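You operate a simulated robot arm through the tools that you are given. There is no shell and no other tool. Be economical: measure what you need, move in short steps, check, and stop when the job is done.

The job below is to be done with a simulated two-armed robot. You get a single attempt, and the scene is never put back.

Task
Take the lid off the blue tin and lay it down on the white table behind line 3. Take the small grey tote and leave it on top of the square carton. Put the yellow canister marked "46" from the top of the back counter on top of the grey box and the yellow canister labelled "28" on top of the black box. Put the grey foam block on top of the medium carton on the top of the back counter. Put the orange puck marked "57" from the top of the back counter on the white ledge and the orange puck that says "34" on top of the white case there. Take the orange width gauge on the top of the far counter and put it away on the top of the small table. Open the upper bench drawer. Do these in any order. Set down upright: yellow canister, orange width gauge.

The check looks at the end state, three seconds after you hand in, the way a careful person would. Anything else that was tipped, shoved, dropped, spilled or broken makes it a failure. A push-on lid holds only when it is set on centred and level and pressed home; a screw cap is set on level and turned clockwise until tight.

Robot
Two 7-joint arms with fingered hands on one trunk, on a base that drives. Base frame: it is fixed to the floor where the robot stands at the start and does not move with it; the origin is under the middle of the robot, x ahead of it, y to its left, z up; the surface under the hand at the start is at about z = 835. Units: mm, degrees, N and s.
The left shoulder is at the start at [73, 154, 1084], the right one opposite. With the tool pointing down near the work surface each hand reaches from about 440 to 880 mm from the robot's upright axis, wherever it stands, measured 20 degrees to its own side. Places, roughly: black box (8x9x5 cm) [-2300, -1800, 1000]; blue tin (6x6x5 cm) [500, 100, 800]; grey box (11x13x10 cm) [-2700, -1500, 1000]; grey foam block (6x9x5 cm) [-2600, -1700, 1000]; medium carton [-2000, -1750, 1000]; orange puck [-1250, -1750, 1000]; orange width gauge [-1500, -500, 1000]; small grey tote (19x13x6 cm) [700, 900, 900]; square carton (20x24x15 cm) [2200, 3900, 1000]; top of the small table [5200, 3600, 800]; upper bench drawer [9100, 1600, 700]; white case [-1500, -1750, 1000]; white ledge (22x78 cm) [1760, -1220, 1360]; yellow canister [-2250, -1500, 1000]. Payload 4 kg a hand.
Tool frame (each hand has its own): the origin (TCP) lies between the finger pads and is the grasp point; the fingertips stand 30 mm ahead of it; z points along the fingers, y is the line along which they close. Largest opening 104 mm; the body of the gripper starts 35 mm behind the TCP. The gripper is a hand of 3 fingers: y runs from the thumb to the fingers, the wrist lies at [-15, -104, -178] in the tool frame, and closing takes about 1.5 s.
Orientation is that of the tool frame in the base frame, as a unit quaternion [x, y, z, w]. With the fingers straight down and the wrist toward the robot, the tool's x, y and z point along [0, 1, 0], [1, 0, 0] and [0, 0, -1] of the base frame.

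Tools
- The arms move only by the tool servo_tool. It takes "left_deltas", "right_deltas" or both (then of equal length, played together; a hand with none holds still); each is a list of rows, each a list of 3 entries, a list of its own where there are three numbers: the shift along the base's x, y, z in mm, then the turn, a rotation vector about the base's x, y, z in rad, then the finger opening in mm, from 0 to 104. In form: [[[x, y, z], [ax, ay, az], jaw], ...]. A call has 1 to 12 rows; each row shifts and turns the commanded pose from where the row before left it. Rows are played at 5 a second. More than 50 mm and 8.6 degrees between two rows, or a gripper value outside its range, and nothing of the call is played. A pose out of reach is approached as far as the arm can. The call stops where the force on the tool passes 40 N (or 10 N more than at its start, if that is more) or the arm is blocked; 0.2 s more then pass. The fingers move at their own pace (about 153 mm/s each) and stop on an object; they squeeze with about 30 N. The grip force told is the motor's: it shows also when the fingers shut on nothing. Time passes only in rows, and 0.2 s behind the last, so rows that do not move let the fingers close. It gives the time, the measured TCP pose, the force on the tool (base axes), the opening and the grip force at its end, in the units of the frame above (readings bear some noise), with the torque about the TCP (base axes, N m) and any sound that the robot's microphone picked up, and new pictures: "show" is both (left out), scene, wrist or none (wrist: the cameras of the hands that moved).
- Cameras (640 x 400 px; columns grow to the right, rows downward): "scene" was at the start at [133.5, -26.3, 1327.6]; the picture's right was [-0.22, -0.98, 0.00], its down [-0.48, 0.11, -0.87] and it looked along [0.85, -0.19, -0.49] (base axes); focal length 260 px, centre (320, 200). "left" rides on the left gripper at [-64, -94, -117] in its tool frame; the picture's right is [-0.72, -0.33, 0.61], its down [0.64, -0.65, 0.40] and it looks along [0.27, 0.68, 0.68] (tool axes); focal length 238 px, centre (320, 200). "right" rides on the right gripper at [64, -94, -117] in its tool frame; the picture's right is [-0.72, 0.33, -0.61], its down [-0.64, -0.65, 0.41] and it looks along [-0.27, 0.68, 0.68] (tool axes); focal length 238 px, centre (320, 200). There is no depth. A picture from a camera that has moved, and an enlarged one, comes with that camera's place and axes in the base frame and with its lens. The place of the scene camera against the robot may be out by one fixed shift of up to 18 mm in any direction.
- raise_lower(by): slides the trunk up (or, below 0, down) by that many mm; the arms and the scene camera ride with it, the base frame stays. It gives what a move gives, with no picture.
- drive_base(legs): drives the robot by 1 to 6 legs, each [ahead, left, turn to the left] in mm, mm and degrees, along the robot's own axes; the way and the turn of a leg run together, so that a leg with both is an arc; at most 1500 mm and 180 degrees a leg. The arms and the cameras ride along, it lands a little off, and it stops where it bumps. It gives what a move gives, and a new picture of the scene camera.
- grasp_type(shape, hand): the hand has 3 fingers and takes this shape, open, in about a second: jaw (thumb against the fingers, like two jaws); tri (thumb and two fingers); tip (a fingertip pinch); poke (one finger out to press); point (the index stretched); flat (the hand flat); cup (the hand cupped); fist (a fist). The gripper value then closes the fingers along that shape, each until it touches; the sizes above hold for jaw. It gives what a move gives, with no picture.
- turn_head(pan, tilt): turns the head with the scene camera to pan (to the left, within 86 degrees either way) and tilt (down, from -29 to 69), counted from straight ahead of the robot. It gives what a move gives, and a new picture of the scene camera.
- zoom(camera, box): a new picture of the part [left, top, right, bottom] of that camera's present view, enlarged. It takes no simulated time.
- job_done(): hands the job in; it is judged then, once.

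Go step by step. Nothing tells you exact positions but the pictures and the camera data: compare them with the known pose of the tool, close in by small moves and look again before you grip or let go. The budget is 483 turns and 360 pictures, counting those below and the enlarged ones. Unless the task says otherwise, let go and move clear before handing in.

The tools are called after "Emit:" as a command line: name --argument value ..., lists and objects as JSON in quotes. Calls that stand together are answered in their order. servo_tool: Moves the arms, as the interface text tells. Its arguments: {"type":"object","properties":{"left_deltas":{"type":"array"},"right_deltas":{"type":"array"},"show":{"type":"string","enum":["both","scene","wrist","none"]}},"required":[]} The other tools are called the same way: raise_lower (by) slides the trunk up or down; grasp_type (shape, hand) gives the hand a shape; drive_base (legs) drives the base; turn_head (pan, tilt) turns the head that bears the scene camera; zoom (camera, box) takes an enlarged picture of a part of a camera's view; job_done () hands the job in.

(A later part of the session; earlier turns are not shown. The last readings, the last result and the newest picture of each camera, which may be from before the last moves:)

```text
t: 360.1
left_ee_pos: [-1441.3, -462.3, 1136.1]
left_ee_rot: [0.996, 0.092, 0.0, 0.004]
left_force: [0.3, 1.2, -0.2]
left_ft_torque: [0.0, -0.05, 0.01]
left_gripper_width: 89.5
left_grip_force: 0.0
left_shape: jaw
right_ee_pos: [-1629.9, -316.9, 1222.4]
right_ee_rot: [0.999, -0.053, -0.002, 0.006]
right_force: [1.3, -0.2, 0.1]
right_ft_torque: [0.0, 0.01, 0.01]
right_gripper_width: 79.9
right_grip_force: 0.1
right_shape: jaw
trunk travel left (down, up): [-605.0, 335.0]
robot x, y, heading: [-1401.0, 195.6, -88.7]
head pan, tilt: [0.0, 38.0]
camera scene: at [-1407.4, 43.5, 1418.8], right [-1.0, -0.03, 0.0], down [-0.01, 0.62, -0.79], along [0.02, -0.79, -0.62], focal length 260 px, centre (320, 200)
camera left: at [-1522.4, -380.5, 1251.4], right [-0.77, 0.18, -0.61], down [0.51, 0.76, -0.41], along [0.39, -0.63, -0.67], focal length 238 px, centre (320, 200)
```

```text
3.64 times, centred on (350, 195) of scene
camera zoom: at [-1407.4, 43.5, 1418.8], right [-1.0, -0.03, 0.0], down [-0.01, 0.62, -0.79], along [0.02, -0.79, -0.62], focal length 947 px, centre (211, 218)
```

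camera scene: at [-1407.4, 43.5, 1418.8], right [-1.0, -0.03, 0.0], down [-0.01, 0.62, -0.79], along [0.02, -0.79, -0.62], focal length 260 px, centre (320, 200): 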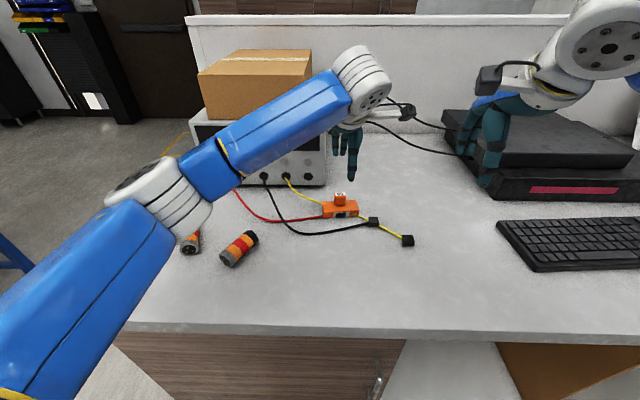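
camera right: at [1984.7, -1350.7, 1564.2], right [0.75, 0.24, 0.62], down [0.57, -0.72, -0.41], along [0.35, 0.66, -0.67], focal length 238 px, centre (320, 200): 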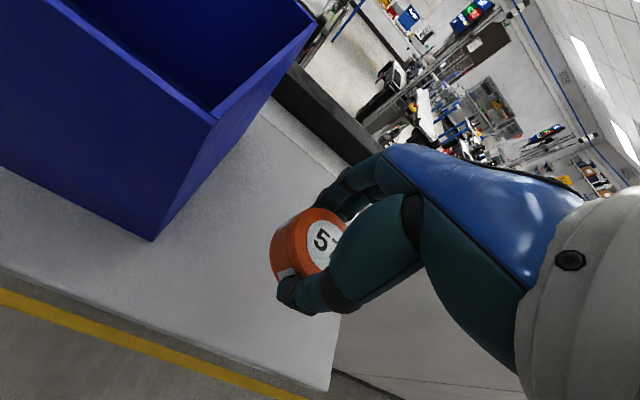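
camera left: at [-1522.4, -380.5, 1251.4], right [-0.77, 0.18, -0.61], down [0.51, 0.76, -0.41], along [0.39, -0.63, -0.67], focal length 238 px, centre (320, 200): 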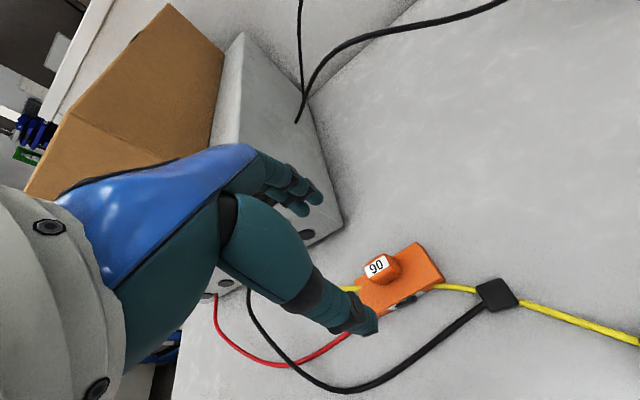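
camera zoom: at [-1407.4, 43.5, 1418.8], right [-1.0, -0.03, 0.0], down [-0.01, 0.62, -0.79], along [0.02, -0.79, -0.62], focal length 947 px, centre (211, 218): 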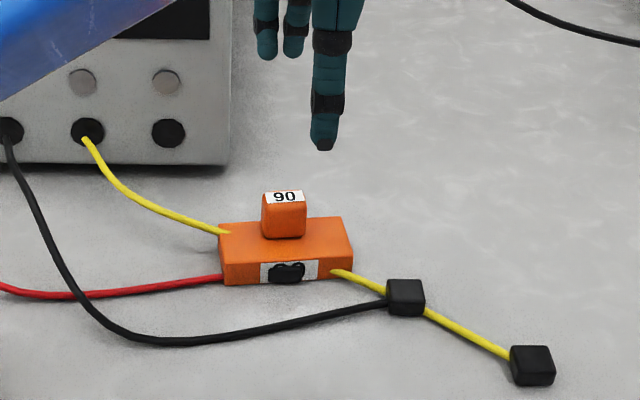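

The gauge centre is [−1437, −466], rotated ≈13°. I align and descend partway.

Emit:
servo_tool --left_deltas '[[[4, -4, -30], [0, 0, 0.05], 80], [[0, 0, -40], [0, 0, 0], 80], [[0, 0, -30], [0, 0, 0], 80]]' --show "wrist"

Emit:
zoom --camera "scene" --box '[280, 140, 420, 250]'

```text
t: 360.9
left_ee_pos: [-1437.4, -466.6, 1038.2]
left_ee_rot: [0.993, 0.118, 0.0, 0.004]
left_force: [0.5, 0.0, -0.8]
left_ft_torque: [0.02, 0.02, 0.0]
left_gripper_width: 80.4
left_grip_force: 0.0
left_shape: jaw
right_ee_pos: [-1631.2, -316.7, 1224.2]
right_ee_rot: [0.999, -0.052, -0.003, 0.007]
right_force: [0.1, 0.7, -1.2]
right_ft_torque: [0.03, 0.03, 0.01]
right_gripper_width: 79.8
right_grip_force: 0.0
right_shape: jaw
trunk travel left (down, up): [-605.0, 335.0]
robot x, y, heading: [-1400.5, 194.6, -88.6]
head pan, tilt: [0.0, 38.0]
camera left: at [-1521.3, -389.3, 1154.1], right [-0.78, 0.14, -0.61], down [0.47, 0.78, -0.41], along [0.42, -0.61, -0.67], focal length 238 px, centre (320, 200)
```

left: 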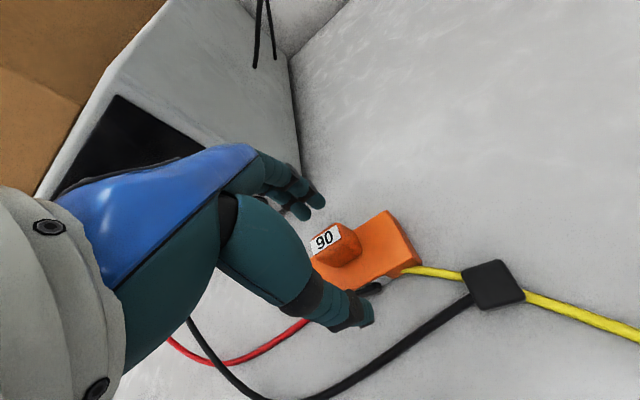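

```text
3.64 times, centred on (350, 195) of scene
camera zoom: at [-1407.0, 44.3, 1418.9], right [-1.0, -0.03, 0.0], down [-0.01, 0.62, -0.79], along [0.02, -0.79, -0.62], focal length 947 px, centre (211, 218)
```

zoom: 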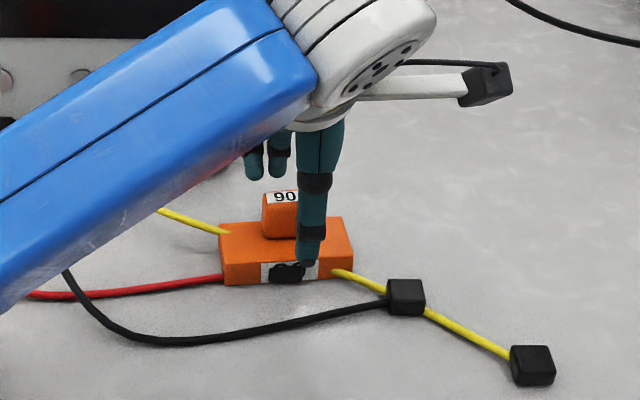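

Well placed. I descend further, watching for contact.

Emit:
servo_tool --left_deltas '[[[2, 0, -20], [0, 0, 0], 80], [[0, 0, -15], [0, 0, 0], 80], [[0, 0, -8], [0, 0, 0], 80]]' --show "wrist"

Emit:
zoom --camera "scene" --box '[280, 140, 420, 250]'

```text
t: 361.7
left_ee_pos: [-1435.4, -464.9, 1000.3]
left_ee_rot: [0.993, 0.117, -0.003, 0.009]
left_force: [0.8, -2.8, 16.1]
left_ft_torque: [0.62, 0.24, 0.03]
left_gripper_width: 79.0
left_grip_force: 0.0
left_shape: jaw
right_ee_pos: [-1631.0, -314.3, 1223.8]
right_ee_rot: [0.999, -0.052, -0.002, 0.008]
right_force: [-0.3, -0.2, -0.1]
right_ft_torque: [0.0, 0.01, 0.0]
right_gripper_width: 79.9
right_grip_force: 0.1
right_shape: jaw
trunk travel left (down, up): [-605.0, 335.0]
robot x, y, heading: [-1400.1, 191.0, -88.3]
head pan, tilt: [0.0, 38.0]
camera left: at [-1518.4, -386.6, 1115.1], right [-0.78, 0.14, -0.61], down [0.47, 0.78, -0.42], along [0.42, -0.61, -0.67], focal length 238 px, centre (320, 200)
```

left: 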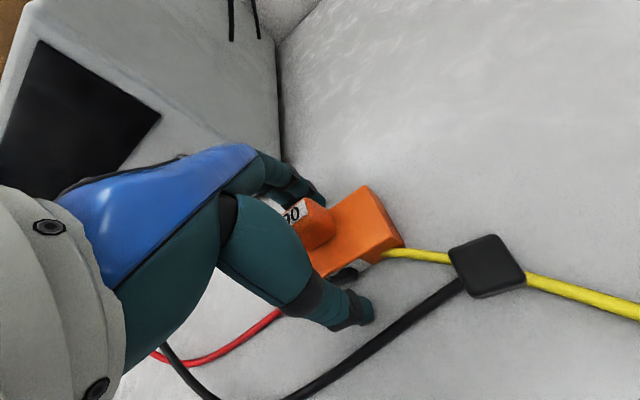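

```text
3.64 times, centred on (350, 195) of scene
camera zoom: at [-1406.4, 47.8, 1419.7], right [-1.0, -0.03, 0.0], down [-0.01, 0.62, -0.79], along [0.02, -0.79, -0.62], focal length 947 px, centre (211, 218)
```

zoom: 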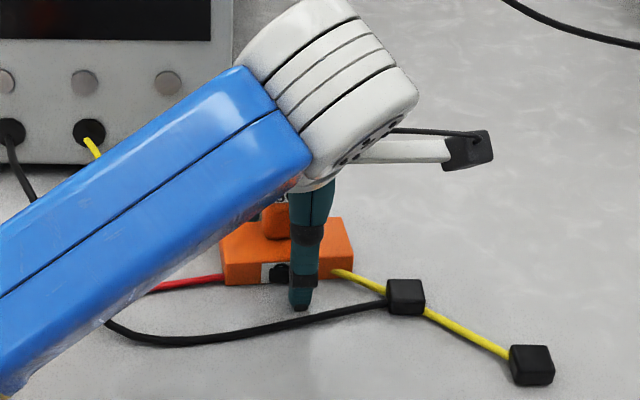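

Fingertips touch the counter. I raise 4 mm and close on the block.

Emit:
servo_tool --left_deltas '[[[0, 0, 5], [0, 0, 0], 80], [[0, 0, 0], [0, 0, 0], 60], [[0, 0, 0], [0, 0, 0], 45], [[0, 0, 0], [0, 0, 0], 32], [[0, 0, 0], [0, 0, 0], 30]]' --show "wrist"

Emit:
zoom --camera "left" --box '[240, 150, 440, 340]'

```text
t: 362.9
left_ee_pos: [-1433.4, -465.1, 1001.0]
left_ee_rot: [0.993, 0.117, -0.001, 0.005]
left_force: [0.3, -0.5, 5.1]
left_ft_torque: [-0.11, 0.04, 0.01]
left_gripper_width: 39.2
left_grip_force: 29.4
left_shape: jaw
right_ee_pos: [-1631.5, -316.6, 1223.4]
right_ee_rot: [0.999, -0.052, -0.002, 0.007]
right_force: [-0.1, -0.4, 0.0]
right_ft_torque: [0.02, 0.0, -0.03]
right_gripper_width: 79.5
right_grip_force: 0.1
right_shape: jaw
trunk travel left (down, up): [-605.0, 335.0]
robot x, y, heading: [-1403.1, 189.2, -88.5]
head pan, tilt: [0.0, 38.0]
camera left: at [-1518.5, -388.0, 1116.5], right [-0.78, 0.14, -0.61], down [0.47, 0.78, -0.41], along [0.42, -0.61, -0.67], focal length 238 px, centre (320, 200)
```

left: 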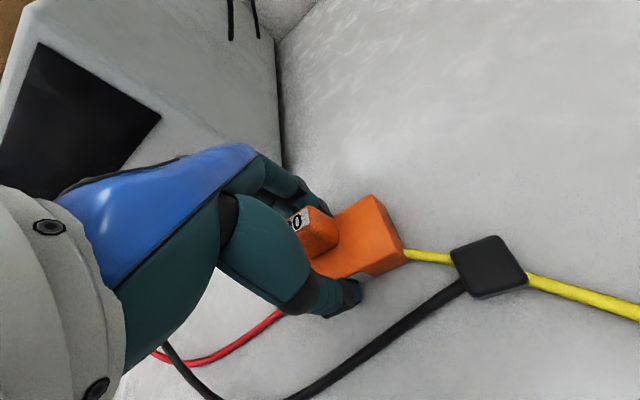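

```text
2.11 times, centred on (340, 245) of left
camera zoom: at [-1518.5, -388.0, 1116.5], right [-0.78, 0.14, -0.61], down [0.47, 0.78, -0.41], along [0.42, -0.61, -0.67], focal length 502 px, centre (278, 105)
```

zoom: 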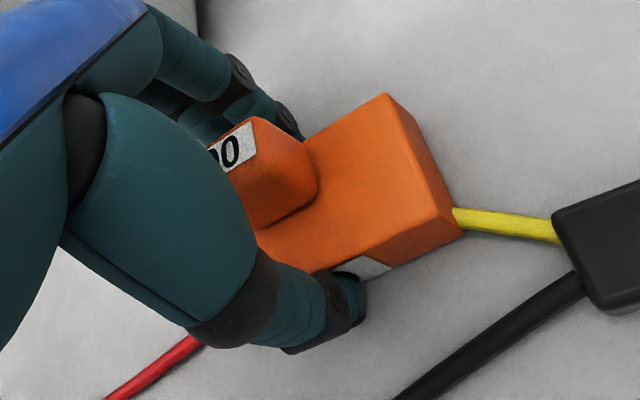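

The gauge is gripped. I lift slightly and check that the leads stay put.

Emit:
servo_tool --left_deltas '[[[0, 0, 10], [0, 0, 0], 30], [[0, 0, 25], [0, 0, 0], 30], [[0, 0, 40], [0, 0, 0], 30]]' --show "both"

```text
t: 363.7
left_ee_pos: [-1434.8, -464.1, 1079.3]
left_ee_rot: [0.993, 0.118, 0.0, 0.005]
left_force: [0.0, 0.1, -0.9]
left_ft_torque: [-0.02, 0.0, -0.03]
left_gripper_width: 39.0
left_grip_force: 29.9
left_shape: jaw
right_ee_pos: [-1632.8, -316.2, 1223.2]
right_ee_rot: [0.999, -0.052, -0.002, 0.007]
right_force: [-0.4, 0.2, 0.7]
right_ft_torque: [0.01, 0.02, 0.0]
right_gripper_width: 79.7
right_grip_force: 0.0
right_shape: jaw
trunk travel left (down, up): [-605.0, 335.0]
robot x, y, heading: [-1402.8, 188.0, -88.7]
head pan, tilt: [0.0, 38.0]
camera scene: at [-1407.9, 44.8, 1418.9], right [-1.0, -0.03, 0.0], down [-0.01, 0.62, -0.79], along [0.02, -0.79, -0.62], focal length 260 px, centre (320, 200)
camera left: at [-1519.6, -386.6, 1194.0], right [-0.78, 0.14, -0.61], down [0.47, 0.78, -0.41], along [0.42, -0.61, -0.67], focal length 238 px, centre (320, 200)
```

scene: 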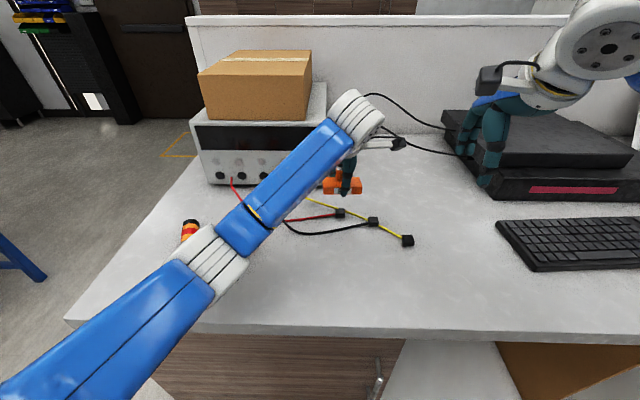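
left: 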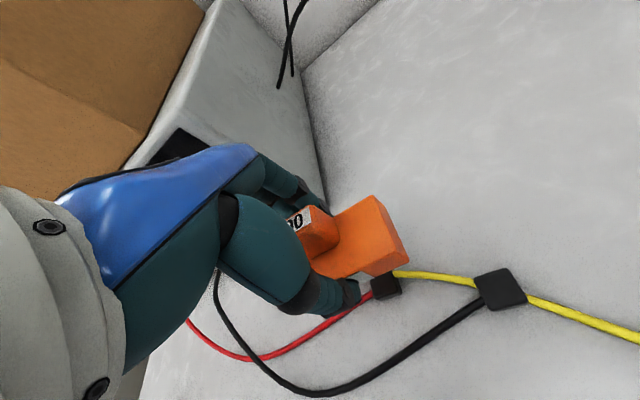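

The leads stay in place. I raise and retract the gauge, lift the trunk, and start the trip east.

Emit:
servo_tool --left_deltas '[[[0, 0, 45], [0, 0, 0], 30], [[0, 0, 45], [0, 0, 0], 30], [[0, 20, 45], [0, 0, 0], 30], [[10, 40, 20], [0, 0, 0], 30], [[10, 45, 0], [0, 0, 0], 30], [[10, 45, 0], [0, 0, 0], 30], [[10, 45, 0], [0, 0, 0], 30]]' --show "none"

Emit:
raise_lower --by 250

Emit:
drive_base --legs '[[0, 1200, 0], [-1200, 0, -1], [-1080, 0, 0], [0, 0, 90]]'

```text
t: 365.3
left_ee_pos: [-1395.4, -266.3, 1234.5]
left_ee_rot: [0.993, 0.117, 0.0, 0.004]
left_force: [0.4, 1.2, -0.8]
left_ft_torque: [0.01, 0.04, 0.02]
left_gripper_width: 39.1
left_grip_force: 30.9
left_shape: jaw
right_ee_pos: [-1631.0, -314.4, 1224.6]
right_ee_rot: [0.999, -0.053, -0.002, 0.007]
right_force: [0.7, 0.2, 0.5]
right_ft_torque: [-0.01, -0.01, -0.04]
right_gripper_width: 80.0
right_grip_force: 0.1
right_shape: jaw
trunk travel left (down, up): [-605.0, 335.0]
robot x, y, heading: [-1402.4, 191.9, -88.7]
head pan, tilt: [0.0, 38.0]
```

```text
t: 367.9
left_ee_pos: [-1395.4, -268.9, 1483.2]
left_ee_rot: [0.993, 0.117, 0.0, 0.003]
left_force: [-0.3, 0.2, -1.1]
left_ft_torque: [-0.03, 0.01, 0.01]
left_gripper_width: 38.8
left_grip_force: 30.4
left_shape: jaw
right_ee_pos: [-1631.0, -317.4, 1472.3]
right_ee_rot: [0.999, -0.052, -0.002, 0.007]
right_force: [0.2, 0.0, 0.4]
right_ft_torque: [-0.01, 0.03, -0.02]
right_gripper_width: 79.4
right_grip_force: 0.0
right_shape: jaw
trunk travel left (down, up): [-855.0, 85.0]
robot x, y, heading: [-1402.8, 186.6, -88.3]
head pan, tilt: [0.0, 38.0]
```

```text
t: 388.6
left_ee_pos: [247.5, 2500.2, 1485.1]
left_ee_rot: [0.633, 0.774, 0.007, 0.001]
left_force: [-0.6, -0.7, -0.9]
left_ft_torque: [0.01, -0.03, -0.02]
left_gripper_width: 38.7
left_grip_force: 29.2
left_shape: jaw
right_ee_pos: [288.2, 2264.3, 1474.7]
right_ee_rot: [0.756, 0.654, 0.005, 0.004]
right_force: [-0.3, -1.3, 0.0]
right_ft_torque: [0.04, -0.02, 0.0]
right_gripper_width: 79.9
right_grip_force: 0.0
right_shape: jaw
trunk travel left (down, up): [-855.0, 85.0]
robot x, y, heading: [-211.5, 2524.5, -0.3]
head pan, tilt: [0.0, 38.0]
camera scene: at [-76.0, 2521.0, 1671.3], right [-0.01, -1.0, 0.0], down [-0.62, 0.01, -0.79], along [0.79, -0.01, -0.62], focal length 260 px, centre (320, 200)
```

scene: 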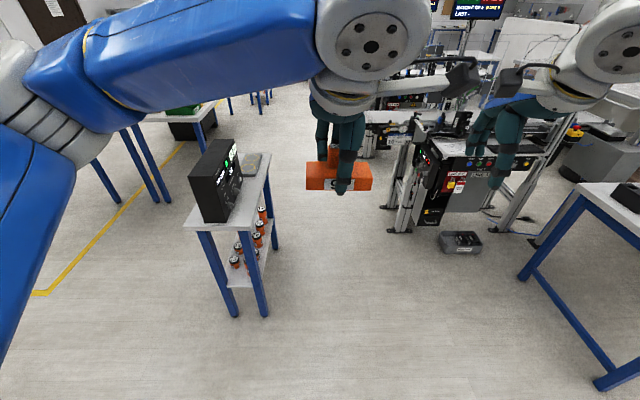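

I pass the gap again along y ≈ 2500 with the trunk raised.

Emit:
drive_base --legs '[[1300, -20, 0.3], [500, 0, 0], [550, 170, 0], [1000, 50, 0]]'

Emit:
turn_head --pan 15 --tilt 15

```text
t: 405.2
left_ee_pos: [3547.0, 2736.5, 1484.9]
left_ee_rot: [0.622, 0.783, 0.01, 0.0]
left_force: [-0.2, -0.1, -0.9]
left_ft_torque: [0.02, 0.0, 0.02]
left_gripper_width: 38.6
left_grip_force: 30.2
left_shape: jaw
right_ee_pos: [3595.8, 2502.4, 1472.4]
right_ee_rot: [0.745, 0.666, 0.009, 0.003]
right_force: [-0.4, 0.0, -0.7]
right_ft_torque: [-0.03, -0.02, 0.02]
right_gripper_width: 79.8
right_grip_force: 0.0
right_shape: jaw
trunk travel left (down, up): [-855.0, 85.0]
robot x, y, heading: [3097.3, 2752.7, 1.0]
head pan, tilt: [0.0, 38.0]
camera scene: at [3224.3, 2747.0, 1669.1], right [0.02, -1.0, 0.0], down [-0.62, -0.01, -0.79], along [0.79, 0.02, -0.62], focal length 260 px, centre (320, 200)
```

scene: 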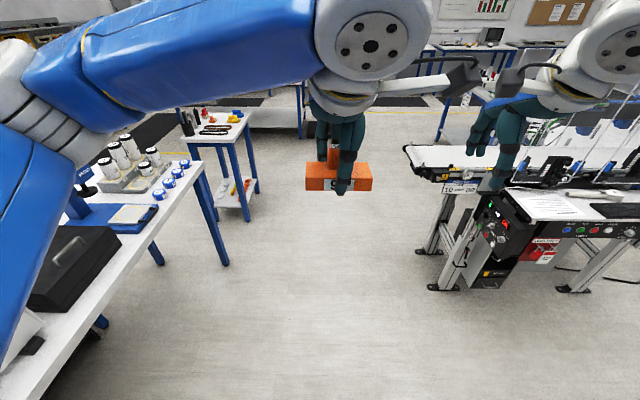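

```text
t: 406.1
left_ee_pos: [3546.7, 2737.7, 1484.1]
left_ee_rot: [0.621, 0.784, 0.009, 0.0]
left_force: [0.4, -0.5, -0.8]
left_ft_torque: [-0.03, 0.01, 0.02]
left_gripper_width: 38.6
left_grip_force: 30.3
left_shape: jaw
right_ee_pos: [3595.1, 2502.6, 1472.9]
right_ee_rot: [0.746, 0.666, 0.007, 0.004]
right_force: [1.1, 0.6, 0.2]
right_ft_torque: [-0.01, 0.02, -0.01]
right_gripper_width: 79.8
right_grip_force: 0.0
right_shape: jaw
trunk travel left (down, up): [-855.0, 85.0]
robot x, y, heading: [3096.8, 2752.2, 1.0]
head pan, tilt: [15.0, 15.0]
camera scene: at [3229.8, 2772.4, 1705.5], right [0.28, -0.96, 0.0], down [-0.25, -0.07, -0.97], along [0.93, 0.27, -0.26], focal length 260 px, centre (320, 200)
```

scene: 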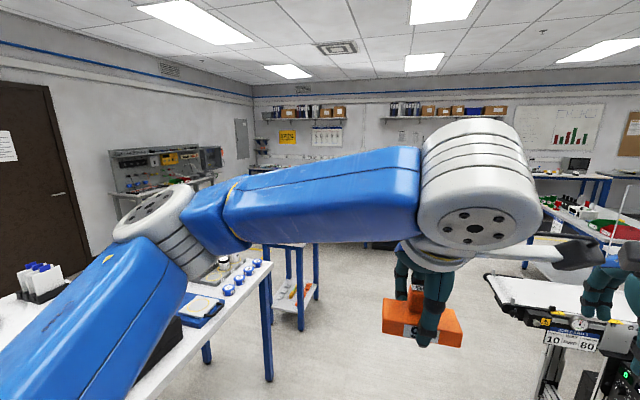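

The small table is near [5250, 3630]. I drive on to about [5400, 2850] and turn to face it.

Emit:
drive_base --legs '[[1200, 20, -1], [1080, 60, 0], [0, 0, 90]]'

Emit:
turn_head --pan 10 --tilt 38

```text
t: 421.2
left_ee_pos: [5422.6, 3330.4, 1484.6]
left_ee_rot: [-0.105, 0.994, 0.007, -0.007]
left_force: [0.3, 0.5, -2.4]
left_ft_torque: [0.01, -0.03, 0.01]
left_gripper_width: 38.3
left_grip_force: 29.7
left_shape: jaw
right_ee_pos: [5659.5, 3373.4, 1472.4]
right_ee_rot: [0.066, 0.998, 0.009, -0.003]
right_force: [-0.7, 0.1, -0.2]
right_ft_torque: [0.0, -0.02, 0.01]
right_gripper_width: 79.8
right_grip_force: 0.2
right_shape: jaw
trunk travel left (down, up): [-855.0, 85.0]
robot x, y, heading: [5393.7, 2876.6, 90.0]
head pan, tilt: [15.0, 15.0]
camera scene: at [5368.6, 3016.1, 1705.5], right [0.97, 0.26, 0.0], down [0.07, -0.25, -0.97], along [-0.25, 0.93, -0.26], focal length 260 px, centre (320, 200)
```

scene: 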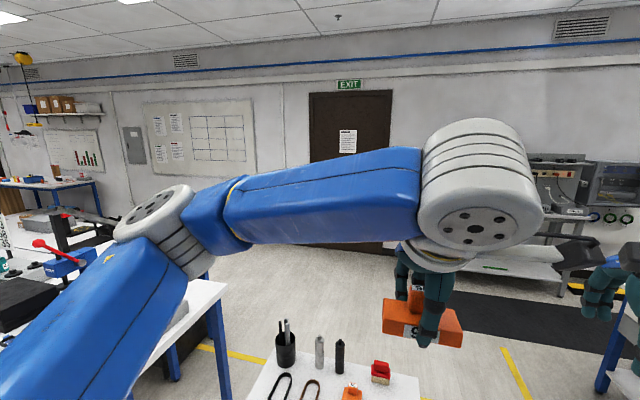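

```text
t: 422.1
left_ee_pos: [5421.7, 3327.7, 1484.8]
left_ee_rot: [-0.105, 0.994, 0.008, -0.005]
left_force: [0.3, 0.0, -0.8]
left_ft_torque: [-0.02, 0.01, -0.02]
left_gripper_width: 38.1
left_grip_force: 30.0
left_shape: jaw
right_ee_pos: [5658.0, 3371.4, 1472.2]
right_ee_rot: [0.066, 0.998, 0.009, -0.003]
right_force: [0.5, 0.1, 0.7]
right_ft_torque: [0.02, -0.01, 0.01]
right_gripper_width: 79.8
right_grip_force: 0.1
right_shape: jaw
trunk travel left (down, up): [-855.0, 85.0]
robot x, y, heading: [5398.9, 2877.1, 90.1]
head pan, tilt: [10.0, 38.0]
camera scene: at [5376.8, 3011.3, 1669.0], right [0.98, 0.17, 0.0], down [0.11, -0.61, -0.79], along [-0.14, 0.77, -0.62], focal length 260 px, centre (320, 200)
```

scene: 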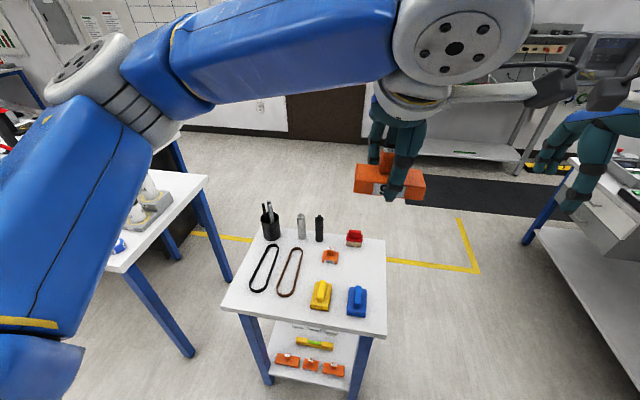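

The small table (x 4950–5515, y 3420–3850) holds several items; a free spot is around [5430, 3705]. I lower the trunk, move closer, and look again.

Emit:
raise_lower --by -330

Emit:
drive_base --legs '[[140, -70, 0]]'

Emit:
turn_head --pan 8 --tilt 45

```text
t: 425.3
left_ee_pos: [5419.9, 3327.9, 1154.7]
left_ee_rot: [-0.105, 0.994, 0.008, -0.006]
left_force: [-1.3, 0.1, -1.0]
left_ft_torque: [0.04, -0.03, 0.0]
left_gripper_width: 38.4
left_grip_force: 29.8
left_shape: jaw
right_ee_pos: [5657.2, 3371.8, 1144.4]
right_ee_rot: [0.066, 0.998, 0.009, -0.002]
right_force: [-0.5, 0.0, 0.7]
right_ft_torque: [-0.01, 0.0, -0.01]
right_gripper_width: 79.9
right_grip_force: 0.0
right_shape: jaw
trunk travel left (down, up): [-525.0, 415.0]
robot x, y, heading: [5397.2, 2878.6, 90.3]
head pan, tilt: [10.0, 38.0]
```

```text
t: 426.7
left_ee_pos: [5485.0, 3462.3, 1155.3]
left_ee_rot: [-0.105, 0.994, 0.008, -0.004]
left_force: [0.3, 0.5, -2.2]
left_ft_torque: [-0.01, 0.0, -0.03]
left_gripper_width: 38.5
left_grip_force: 29.7
left_shape: jaw
right_ee_pos: [5721.3, 3506.4, 1146.2]
right_ee_rot: [0.065, 0.998, 0.011, -0.001]
right_force: [-0.3, -0.6, -0.3]
right_ft_torque: [-0.01, 0.01, -0.03]
right_gripper_width: 79.6
right_grip_force: 0.0
right_shape: jaw
trunk travel left (down, up): [-525.0, 415.0]
robot x, y, heading: [5466.0, 3012.2, 90.4]
head pan, tilt: [10.0, 38.0]
camera scene: at [5438.7, 3145.2, 1339.2], right [0.98, 0.18, 0.0], down [0.11, -0.61, -0.79], along [-0.14, 0.78, -0.62], focal length 260 px, centre (320, 200)
```

scene: 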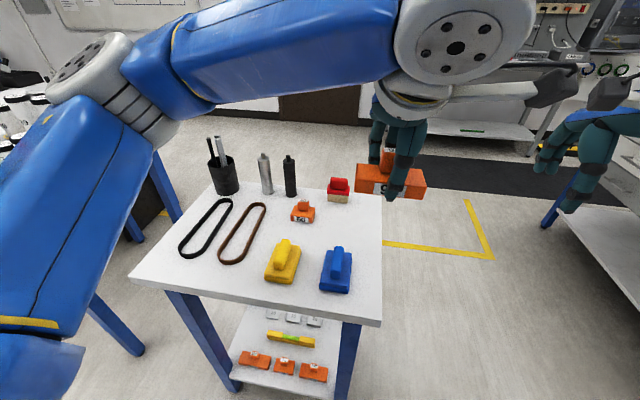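

```text
t: 427.4
left_ee_pos: [5485.0, 3464.5, 1156.2]
left_ee_rot: [-0.106, 0.994, 0.008, -0.005]
left_force: [0.3, -0.2, -0.7]
left_ft_torque: [0.01, -0.02, -0.01]
left_gripper_width: 38.1
left_grip_force: 30.1
left_shape: jaw
right_ee_pos: [5720.2, 3508.4, 1143.9]
right_ee_rot: [0.065, 0.998, 0.01, -0.001]
right_force: [-0.1, -0.1, -0.1]
right_ft_torque: [0.0, -0.02, 0.0]
right_gripper_width: 79.7
right_grip_force: 0.0
right_shape: jaw
trunk travel left (down, up): [-525.0, 415.0]
robot x, y, heading: [5463.0, 3016.0, 90.1]
head pan, tilt: [8.0, 45.0]
camera scene: at [5443.3, 3143.8, 1328.6], right [0.99, 0.14, 0.0], down [0.1, -0.7, -0.71], along [-0.1, 0.7, -0.71], focal length 260 px, centre (320, 200)
```

scene: 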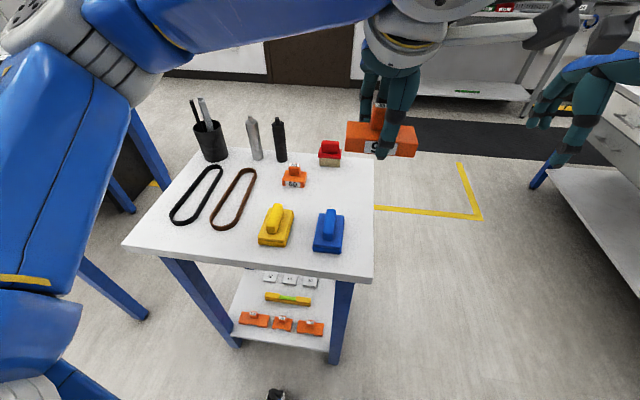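

Refined: table top z ≈ 880, free rectangle x 5345–5500, y 3560–3705. I align the gauge square and move over its centre [5430, 3640].

Emit:
servo_tool --left_deltas '[[[-11, 35, 0], [0, 0, -0.105], 30], [[-11, 35, 0], [0, 0, -0.105], 30], [[-11, 35, -20], [0, 0, 0], 30], [[-11, 35, -30], [0, 0, 0], 30], [[-11, 36, -30], [0, 0, 0], 30], [[0, 0, -40], [0, 0, 0], 30]]' --show "both"

Emit:
zoom --camera "scene" --box '[240, 90, 420, 280]'

```text
t: 428.8
left_ee_pos: [5433.5, 3639.0, 1035.2]
left_ee_rot: [-0.001, 1.0, 0.009, -0.004]
left_force: [0.3, 0.2, -1.0]
left_ft_torque: [-0.02, 0.01, 0.02]
left_gripper_width: 38.3
left_grip_force: 30.6
left_shape: jaw
right_ee_pos: [5724.4, 3508.9, 1144.3]
right_ee_rot: [0.065, 0.998, 0.01, -0.002]
right_force: [-0.6, 0.4, -0.6]
right_ft_torque: [0.03, -0.02, 0.01]
right_gripper_width: 79.8
right_grip_force: 0.0
right_shape: jaw
trunk travel left (down, up): [-525.0, 415.0]
robot x, y, heading: [5463.2, 3017.1, 90.0]
head pan, tilt: [8.0, 45.0]
camera scene: at [5447.4, 3144.9, 1328.6], right [0.99, 0.14, 0.0], down [0.1, -0.7, -0.7], along [-0.1, 0.7, -0.71], focal length 260 px, centre (320, 200)
camera left: at [5497.9, 3543.3, 1148.3], right [0.71, -0.31, -0.63], down [-0.64, -0.65, -0.41], along [-0.27, 0.7, -0.66], focal length 238 px, centre (320, 200)
```

scene: 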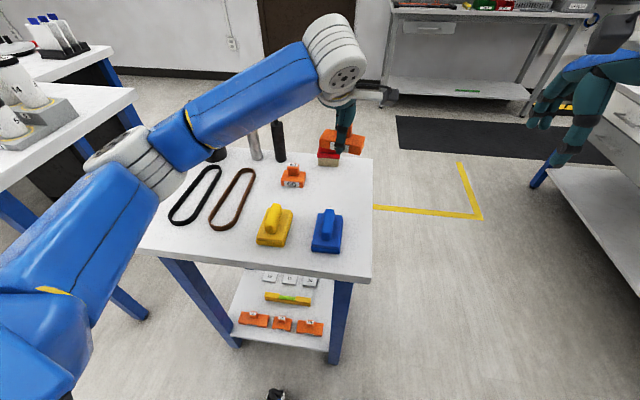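
left: 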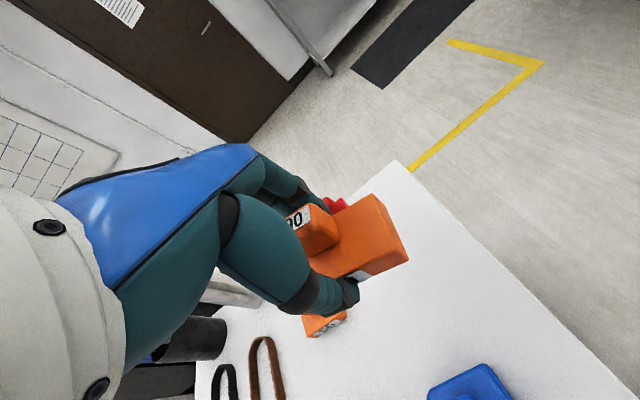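

```text
2.11 times, centred on (330, 185) of scene
camera zoom: at [5447.4, 3144.9, 1328.6], right [0.99, 0.14, 0.0], down [0.1, -0.7, -0.7], along [-0.1, 0.7, -0.71], focal length 548 px, centre (299, 232)
```

zoom: 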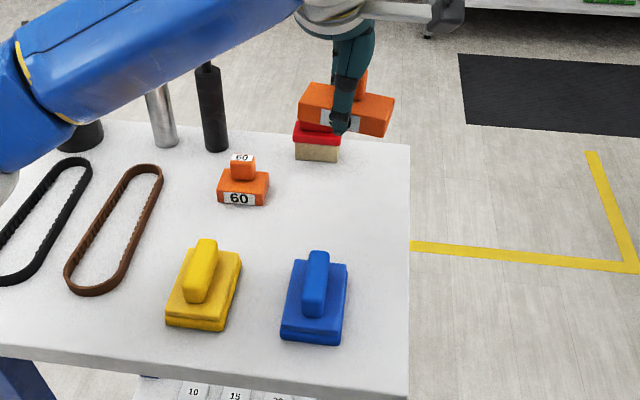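

Spot confirmed clear. I level the hand and lower toward the table.

Emit:
servo_tool --left_deltas '[[[0, 0, -40], [-0.018, -0.008, 0], 30], [[0, 0, -40], [0, 0, 0], 30]]' --show "wrist"

Emit:
zoom --camera "scene" --box '[240, 90, 420, 280]'

```text
t: 429.4
left_ee_pos: [5434.2, 3640.8, 955.7]
left_ee_rot: [-0.001, 1.0, 0.0, 0.001]
left_force: [0.5, -0.6, -0.9]
left_ft_torque: [-0.04, 0.01, -0.03]
left_gripper_width: 38.1
left_grip_force: 30.6
left_shape: jaw
right_ee_pos: [5724.7, 3508.7, 1143.1]
right_ee_rot: [0.066, 0.998, 0.011, -0.004]
right_force: [-0.4, -0.5, 0.2]
right_ft_torque: [0.0, 0.02, -0.02]
right_gripper_width: 79.6
right_grip_force: 0.1
right_shape: jaw
trunk travel left (down, up): [-525.0, 415.0]
robot x, y, heading: [5468.3, 3016.6, 90.6]
head pan, tilt: [8.0, 45.0]
camera left: at [5497.4, 3546.5, 1070.7], right [0.72, -0.32, -0.61], down [-0.64, -0.65, -0.4], along [-0.27, 0.68, -0.68], focal length 238 px, centre (320, 200)
```

left: 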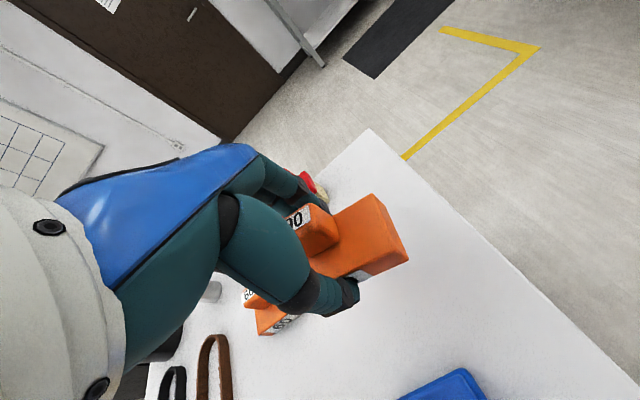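

```text
2.11 times, centred on (330, 185) of scene
camera zoom: at [5447.9, 3145.0, 1328.6], right [0.99, 0.14, 0.0], down [0.1, -0.7, -0.7], along [-0.1, 0.7, -0.71], focal length 548 px, centre (299, 232)
```

zoom: 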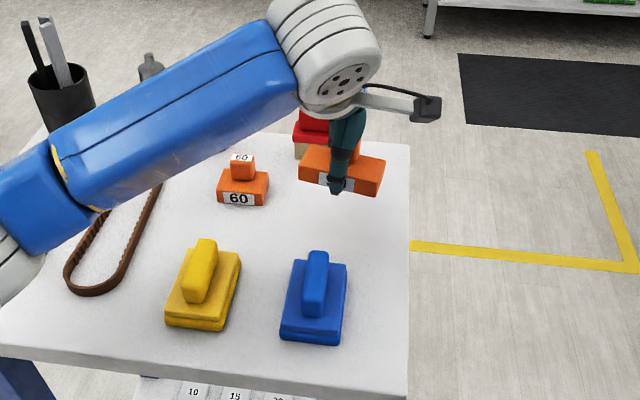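

Emit:
servo_tool --left_deltas '[[[0, 0, -15], [0, 0, 0], 30], [[0, 0, -8], [0, 0, 0], 30], [[0, 0, -5], [0, 0, 0], 30], [[0, 0, -4], [0, 0, 0], 30]]' --show "none"

Emit:
zoom --camera "scene" --box '[240, 90, 420, 280]'

```text
t: 430.4
left_ee_pos: [5434.4, 3640.4, 923.7]
left_ee_rot: [-0.001, 1.0, 0.0, -0.001]
left_force: [0.0, -0.1, -0.8]
left_ft_torque: [-0.01, -0.03, 0.0]
left_gripper_width: 38.1
left_grip_force: 30.2
left_shape: jaw
right_ee_pos: [5726.3, 3508.3, 1144.5]
right_ee_rot: [0.066, 0.998, 0.009, -0.002]
right_force: [0.2, -0.5, -0.1]
right_ft_torque: [-0.02, -0.01, -0.01]
right_gripper_width: 79.8
right_grip_force: 0.1
right_shape: jaw
trunk travel left (down, up): [-525.0, 415.0]
robot x, y, heading: [5468.2, 3016.7, 90.1]
head pan, tilt: [8.0, 45.0]
```

```text
2.11 times, centred on (330, 185) of scene
camera zoom: at [5448.4, 3144.5, 1328.6], right [0.99, 0.14, 0.0], down [0.1, -0.7, -0.71], along [-0.1, 0.7, -0.71], focal length 548 px, centre (299, 232)
```

zoom: 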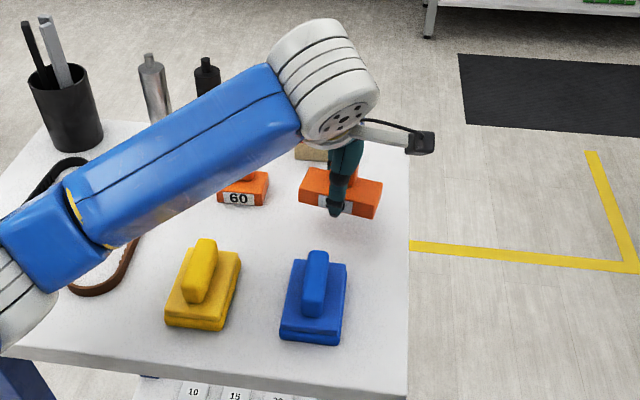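

Emit:
servo_tool --left_deltas '[[[0, 0, -4], [0, 0, 0], 30], [[0, 0, -4], [0, 0, 0], 30], [[0, 0, -3], [0, 0, 0], 30], [[0, 0, -3], [0, 0, 0], 30]]' --show "none"

```text
t: 431.4
left_ee_pos: [5435.0, 3639.8, 908.0]
left_ee_rot: [-0.001, 1.0, -0.001, -0.001]
left_force: [0.1, -0.7, -1.5]
left_ft_torque: [0.01, 0.03, 0.0]
left_gripper_width: 38.4
left_grip_force: 30.1
left_shape: jaw
right_ee_pos: [5726.1, 3508.1, 1143.2]
right_ee_rot: [0.065, 0.998, 0.009, -0.003]
right_force: [0.0, 0.7, 0.5]
right_ft_torque: [0.02, 0.03, 0.01]
right_gripper_width: 79.9
right_grip_force: 0.1
right_shape: jaw
trunk travel left (down, up): [-525.0, 415.0]
robot x, y, heading: [5467.0, 3014.9, 90.2]
head pan, tilt: [8.0, 45.0]
```

Emit:
servo_tool --left_deltas '[[[0, 0, -4], [0, 0, 0], 30], [[0, 0, -3], [0, 0, 0], 30], [[0, 0, -3], [0, 0, 0], 30]]' --show "wrist"

Emit:
zoom --camera "scene" --box '[300, 120, 390, 220]'

```text
t: 432.2
left_ee_pos: [5434.7, 3640.5, 898.6]
left_ee_rot: [-0.002, 1.0, 0.0, -0.001]
left_force: [0.3, 0.3, -1.0]
left_ft_torque: [0.01, 0.01, 0.02]
left_gripper_width: 38.3
left_grip_force: 30.1
left_shape: jaw
right_ee_pos: [5724.6, 3508.3, 1144.0]
right_ee_rot: [0.065, 0.998, 0.01, -0.003]
right_force: [0.3, -0.5, -0.4]
right_ft_torque: [0.0, 0.02, -0.01]
right_gripper_width: 79.8
right_grip_force: 0.0
right_shape: jaw
trunk travel left (down, up): [-525.0, 415.0]
robot x, y, heading: [5464.1, 3017.2, 90.2]
head pan, tilt: [8.0, 45.0]
camera left: at [5498.2, 3545.5, 1014.9], right [0.72, -0.33, -0.61], down [-0.64, -0.65, -0.4], along [-0.27, 0.68, -0.68], focal length 238 px, centre (320, 200)
```

left: 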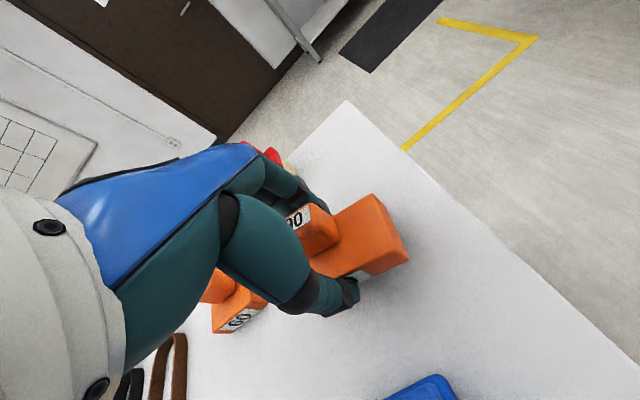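

```text
4.00 times, centred on (345, 170) of scene
camera zoom: at [5448.4, 3144.2, 1328.6], right [0.99, 0.14, 0.0], down [0.1, -0.7, -0.71], along [-0.1, 0.7, -0.71], focal length 1041 px, centre (220, 320)
```

zoom: 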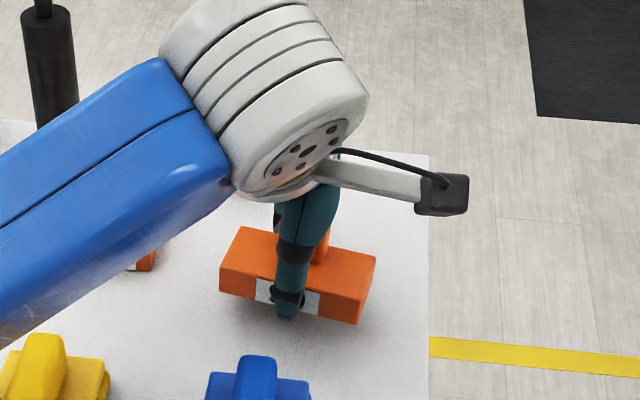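

Still above the surface; I continue down.

Emit:
servo_tool --left_deltas '[[[0, 0, -4], [0, 0, 0], 30], [[0, 0, -4], [0, 0, 0], 30], [[0, 0, -4], [0, 0, 0], 30], [[0, 0, -4], [0, 0, 0], 30]]' --show "none"

Emit:
zoom --camera "scene" --box '[240, 90, 420, 280]'

```text
t: 433.2
left_ee_pos: [5434.4, 3639.4, 883.0]
left_ee_rot: [-0.001, 1.0, -0.001, 0.0]
left_force: [0.3, 0.8, -1.0]
left_ft_torque: [-0.06, -0.03, -0.01]
left_gripper_width: 38.3
left_grip_force: 29.7
left_shape: jaw
right_ee_pos: [5724.6, 3508.5, 1143.5]
right_ee_rot: [0.066, 0.998, 0.01, -0.003]
right_force: [-0.4, 0.3, 0.0]
right_ft_torque: [0.0, 0.0, -0.02]
right_gripper_width: 79.8
right_grip_force: 0.0
right_shape: jaw
trunk travel left (down, up): [-525.0, 415.0]
robot x, y, heading: [5467.3, 3016.1, 90.3]
head pan, tilt: [8.0, 45.0]
```

```text
2.11 times, centred on (330, 185) of scene
camera zoom: at [5448.4, 3144.1, 1328.6], right [0.99, 0.14, 0.0], down [0.1, -0.7, -0.71], along [-0.1, 0.7, -0.71], focal length 548 px, centre (299, 232)
```

zoom: 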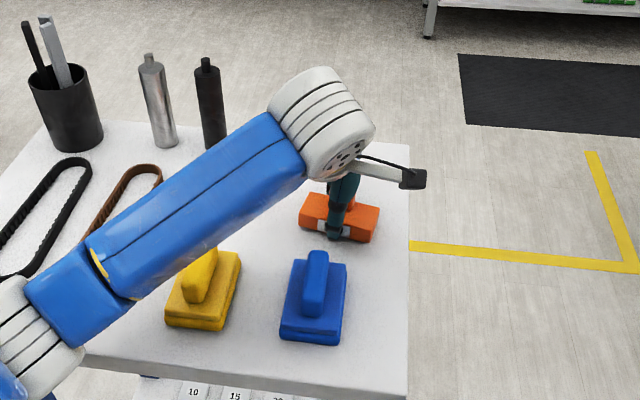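

I shift 12 mm away from the blue block and lower on.

Emit:
servo_tool --left_deltas '[[[0, 12, 0], [0, 0, 0], 30], [[0, 0, -4], [0, 0, 0], 30], [[0, 0, -4], [0, 0, 0], 30], [[0, 0, -3], [0, 0, 0], 30], [[0, 0, -3], [0, 0, 0], 30]]' --show "wrist"

Emit:
zoom --camera "scene" --box '[300, 140, 390, 240]'

```text
t: 434.4
left_ee_pos: [5436.0, 3652.4, 880.3]
left_ee_rot: [0.0, 1.0, 0.01, 0.003]
left_force: [-0.8, -5.6, 20.1]
left_ft_torque: [-0.88, -0.02, -0.03]
left_gripper_width: 38.4
left_grip_force: 29.5
left_shape: jaw
right_ee_pos: [5725.2, 3506.2, 1144.7]
right_ee_rot: [0.065, 0.998, 0.01, -0.003]
right_force: [0.6, 0.9, -0.7]
right_ft_torque: [-0.01, -0.02, 0.01]
right_gripper_width: 79.7
right_grip_force: 0.1
right_shape: jaw
trunk travel left (down, up): [-525.0, 415.0]
robot x, y, heading: [5464.1, 3017.5, 90.1]
head pan, tilt: [8.0, 45.0]
stopped in row 5 (left hand): the force on the tool passed its limit at 44 N (the readings are from after the stop); the commanded pose is now the measured one
camera left: at [5499.0, 3557.1, 995.2], right [0.72, -0.31, -0.61], down [-0.64, -0.64, -0.42], along [-0.26, 0.7, -0.67], focal length 238 px, centre (320, 200)
```

left: 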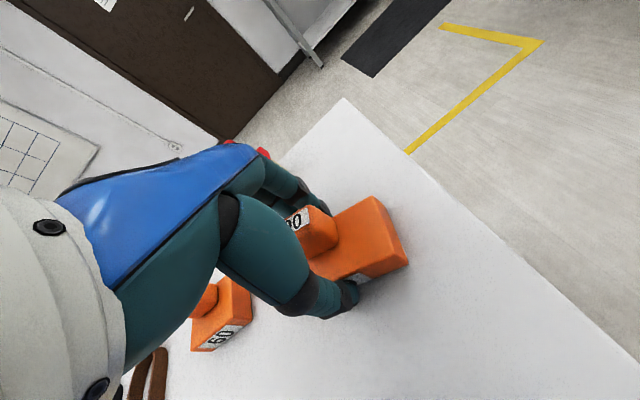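

```text
4.00 times, centred on (345, 190) of scene
camera zoom: at [5448.2, 3140.8, 1328.9], right [0.99, 0.14, 0.0], down [0.1, -0.7, -0.71], along [-0.1, 0.7, -0.71], focal length 1041 px, centre (220, 240)
```

zoom: 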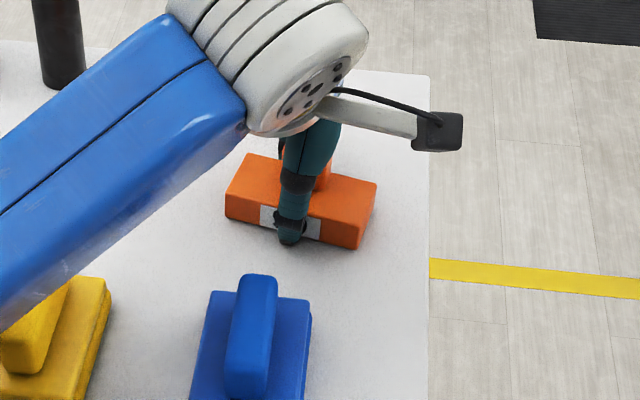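

The fingertips/gauge have reached the table (z ≈ 849). I level again, ease off, and release gently.

Emit:
servo_tool --left_deltas '[[[0, 0, 3], [-0.02, 0.006, 0], 30], [[0, 0, -1.5], [0, 0, 0], 30]]' --show "none"

Emit:
zoom --camera "scene" --box '[300, 140, 390, 240]'

```text
t: 435.0
left_ee_pos: [5436.7, 3653.7, 880.9]
left_ee_rot: [-0.001, 1.0, 0.001, -0.001]
left_force: [1.6, 3.4, 15.2]
left_ft_torque: [0.44, -0.24, 0.04]
left_gripper_width: 38.4
left_grip_force: 30.2
left_shape: jaw
right_ee_pos: [5725.7, 3504.5, 1143.9]
right_ee_rot: [0.066, 0.998, 0.01, -0.003]
right_force: [-0.4, -0.2, 0.7]
right_ft_torque: [-0.01, 0.02, -0.01]
right_gripper_width: 79.9
right_grip_force: 0.1
right_shape: jaw
trunk travel left (down, up): [-525.0, 415.0]
robot x, y, heading: [5464.1, 3012.7, 90.5]
head pan, tilt: [8.0, 45.0]
```

```text
4.00 times, centred on (345, 190) of scene
camera zoom: at [5449.0, 3141.5, 1329.1], right [0.99, 0.14, 0.0], down [0.1, -0.7, -0.71], along [-0.1, 0.7, -0.71], focal length 1041 px, centre (220, 240)
```

zoom: 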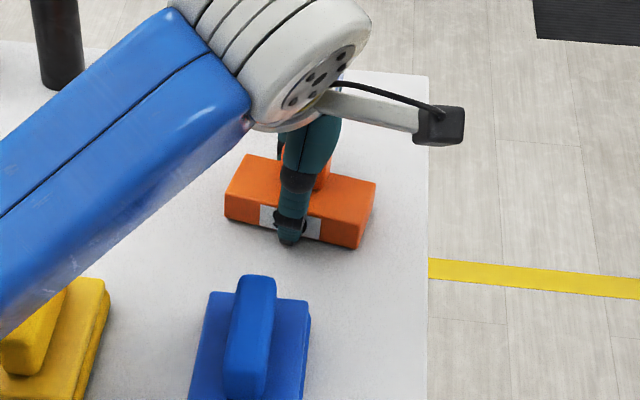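

Seated on the table. I open and lift straight up.

Emit:
servo_tool --left_deltas '[[[0, 0, 1.5], [0, 0, 0], 44], [[0, 0, 0], [0, 0, 0], 60], [[0, 0, 0], [0, 0, 0], 70], [[0, 0, 20], [0, 0, 0], 70], [[0, 0, 40], [0, 0, 0], 70], [[0, 0, 45], [0, 0, 0], 70], [[0, 0, 45], [0, 0, 0], 70], [[0, -20, 45], [0, 0, 0], 70]]' --show "wrist"

Emit:
zoom --camera "scene" --box '[240, 90, 420, 280]'

```text
t: 436.8
left_ee_pos: [5434.0, 3630.8, 1077.2]
left_ee_rot: [-0.001, 1.0, -0.003, 0.0]
left_force: [0.8, -0.1, -0.1]
left_ft_torque: [0.01, 0.02, 0.05]
left_gripper_width: 69.7
left_grip_force: 0.1
left_shape: jaw
right_ee_pos: [5724.9, 3506.5, 1146.4]
right_ee_rot: [0.065, 0.998, 0.011, -0.003]
right_force: [0.2, 0.2, 0.6]
right_ft_torque: [0.01, -0.04, 0.02]
right_gripper_width: 79.9
right_grip_force: 0.0
right_shape: jaw
trunk travel left (down, up): [-525.0, 415.0]
robot x, y, heading: [5469.4, 3014.4, 90.1]
head pan, tilt: [8.0, 45.0]
camera left: at [5498.8, 3538.4, 1193.1], right [0.72, -0.33, -0.61], down [-0.64, -0.66, -0.4], along [-0.27, 0.68, -0.68], focal length 238 px, centre (320, 200)
```

left: 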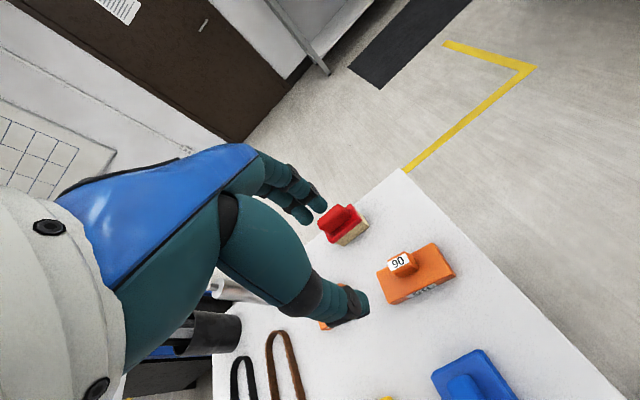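

```text
2.11 times, centred on (330, 185) of scene
camera zoom: at [5448.7, 3142.5, 1328.8], right [0.99, 0.14, 0.0], down [0.1, -0.7, -0.71], along [-0.1, 0.7, -0.71], focal length 548 px, centre (299, 232)
```

zoom: 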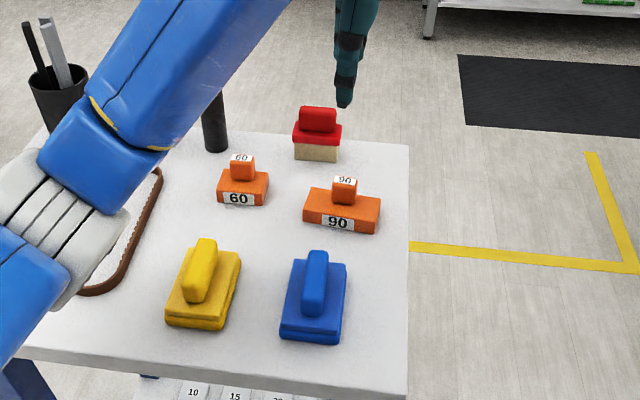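

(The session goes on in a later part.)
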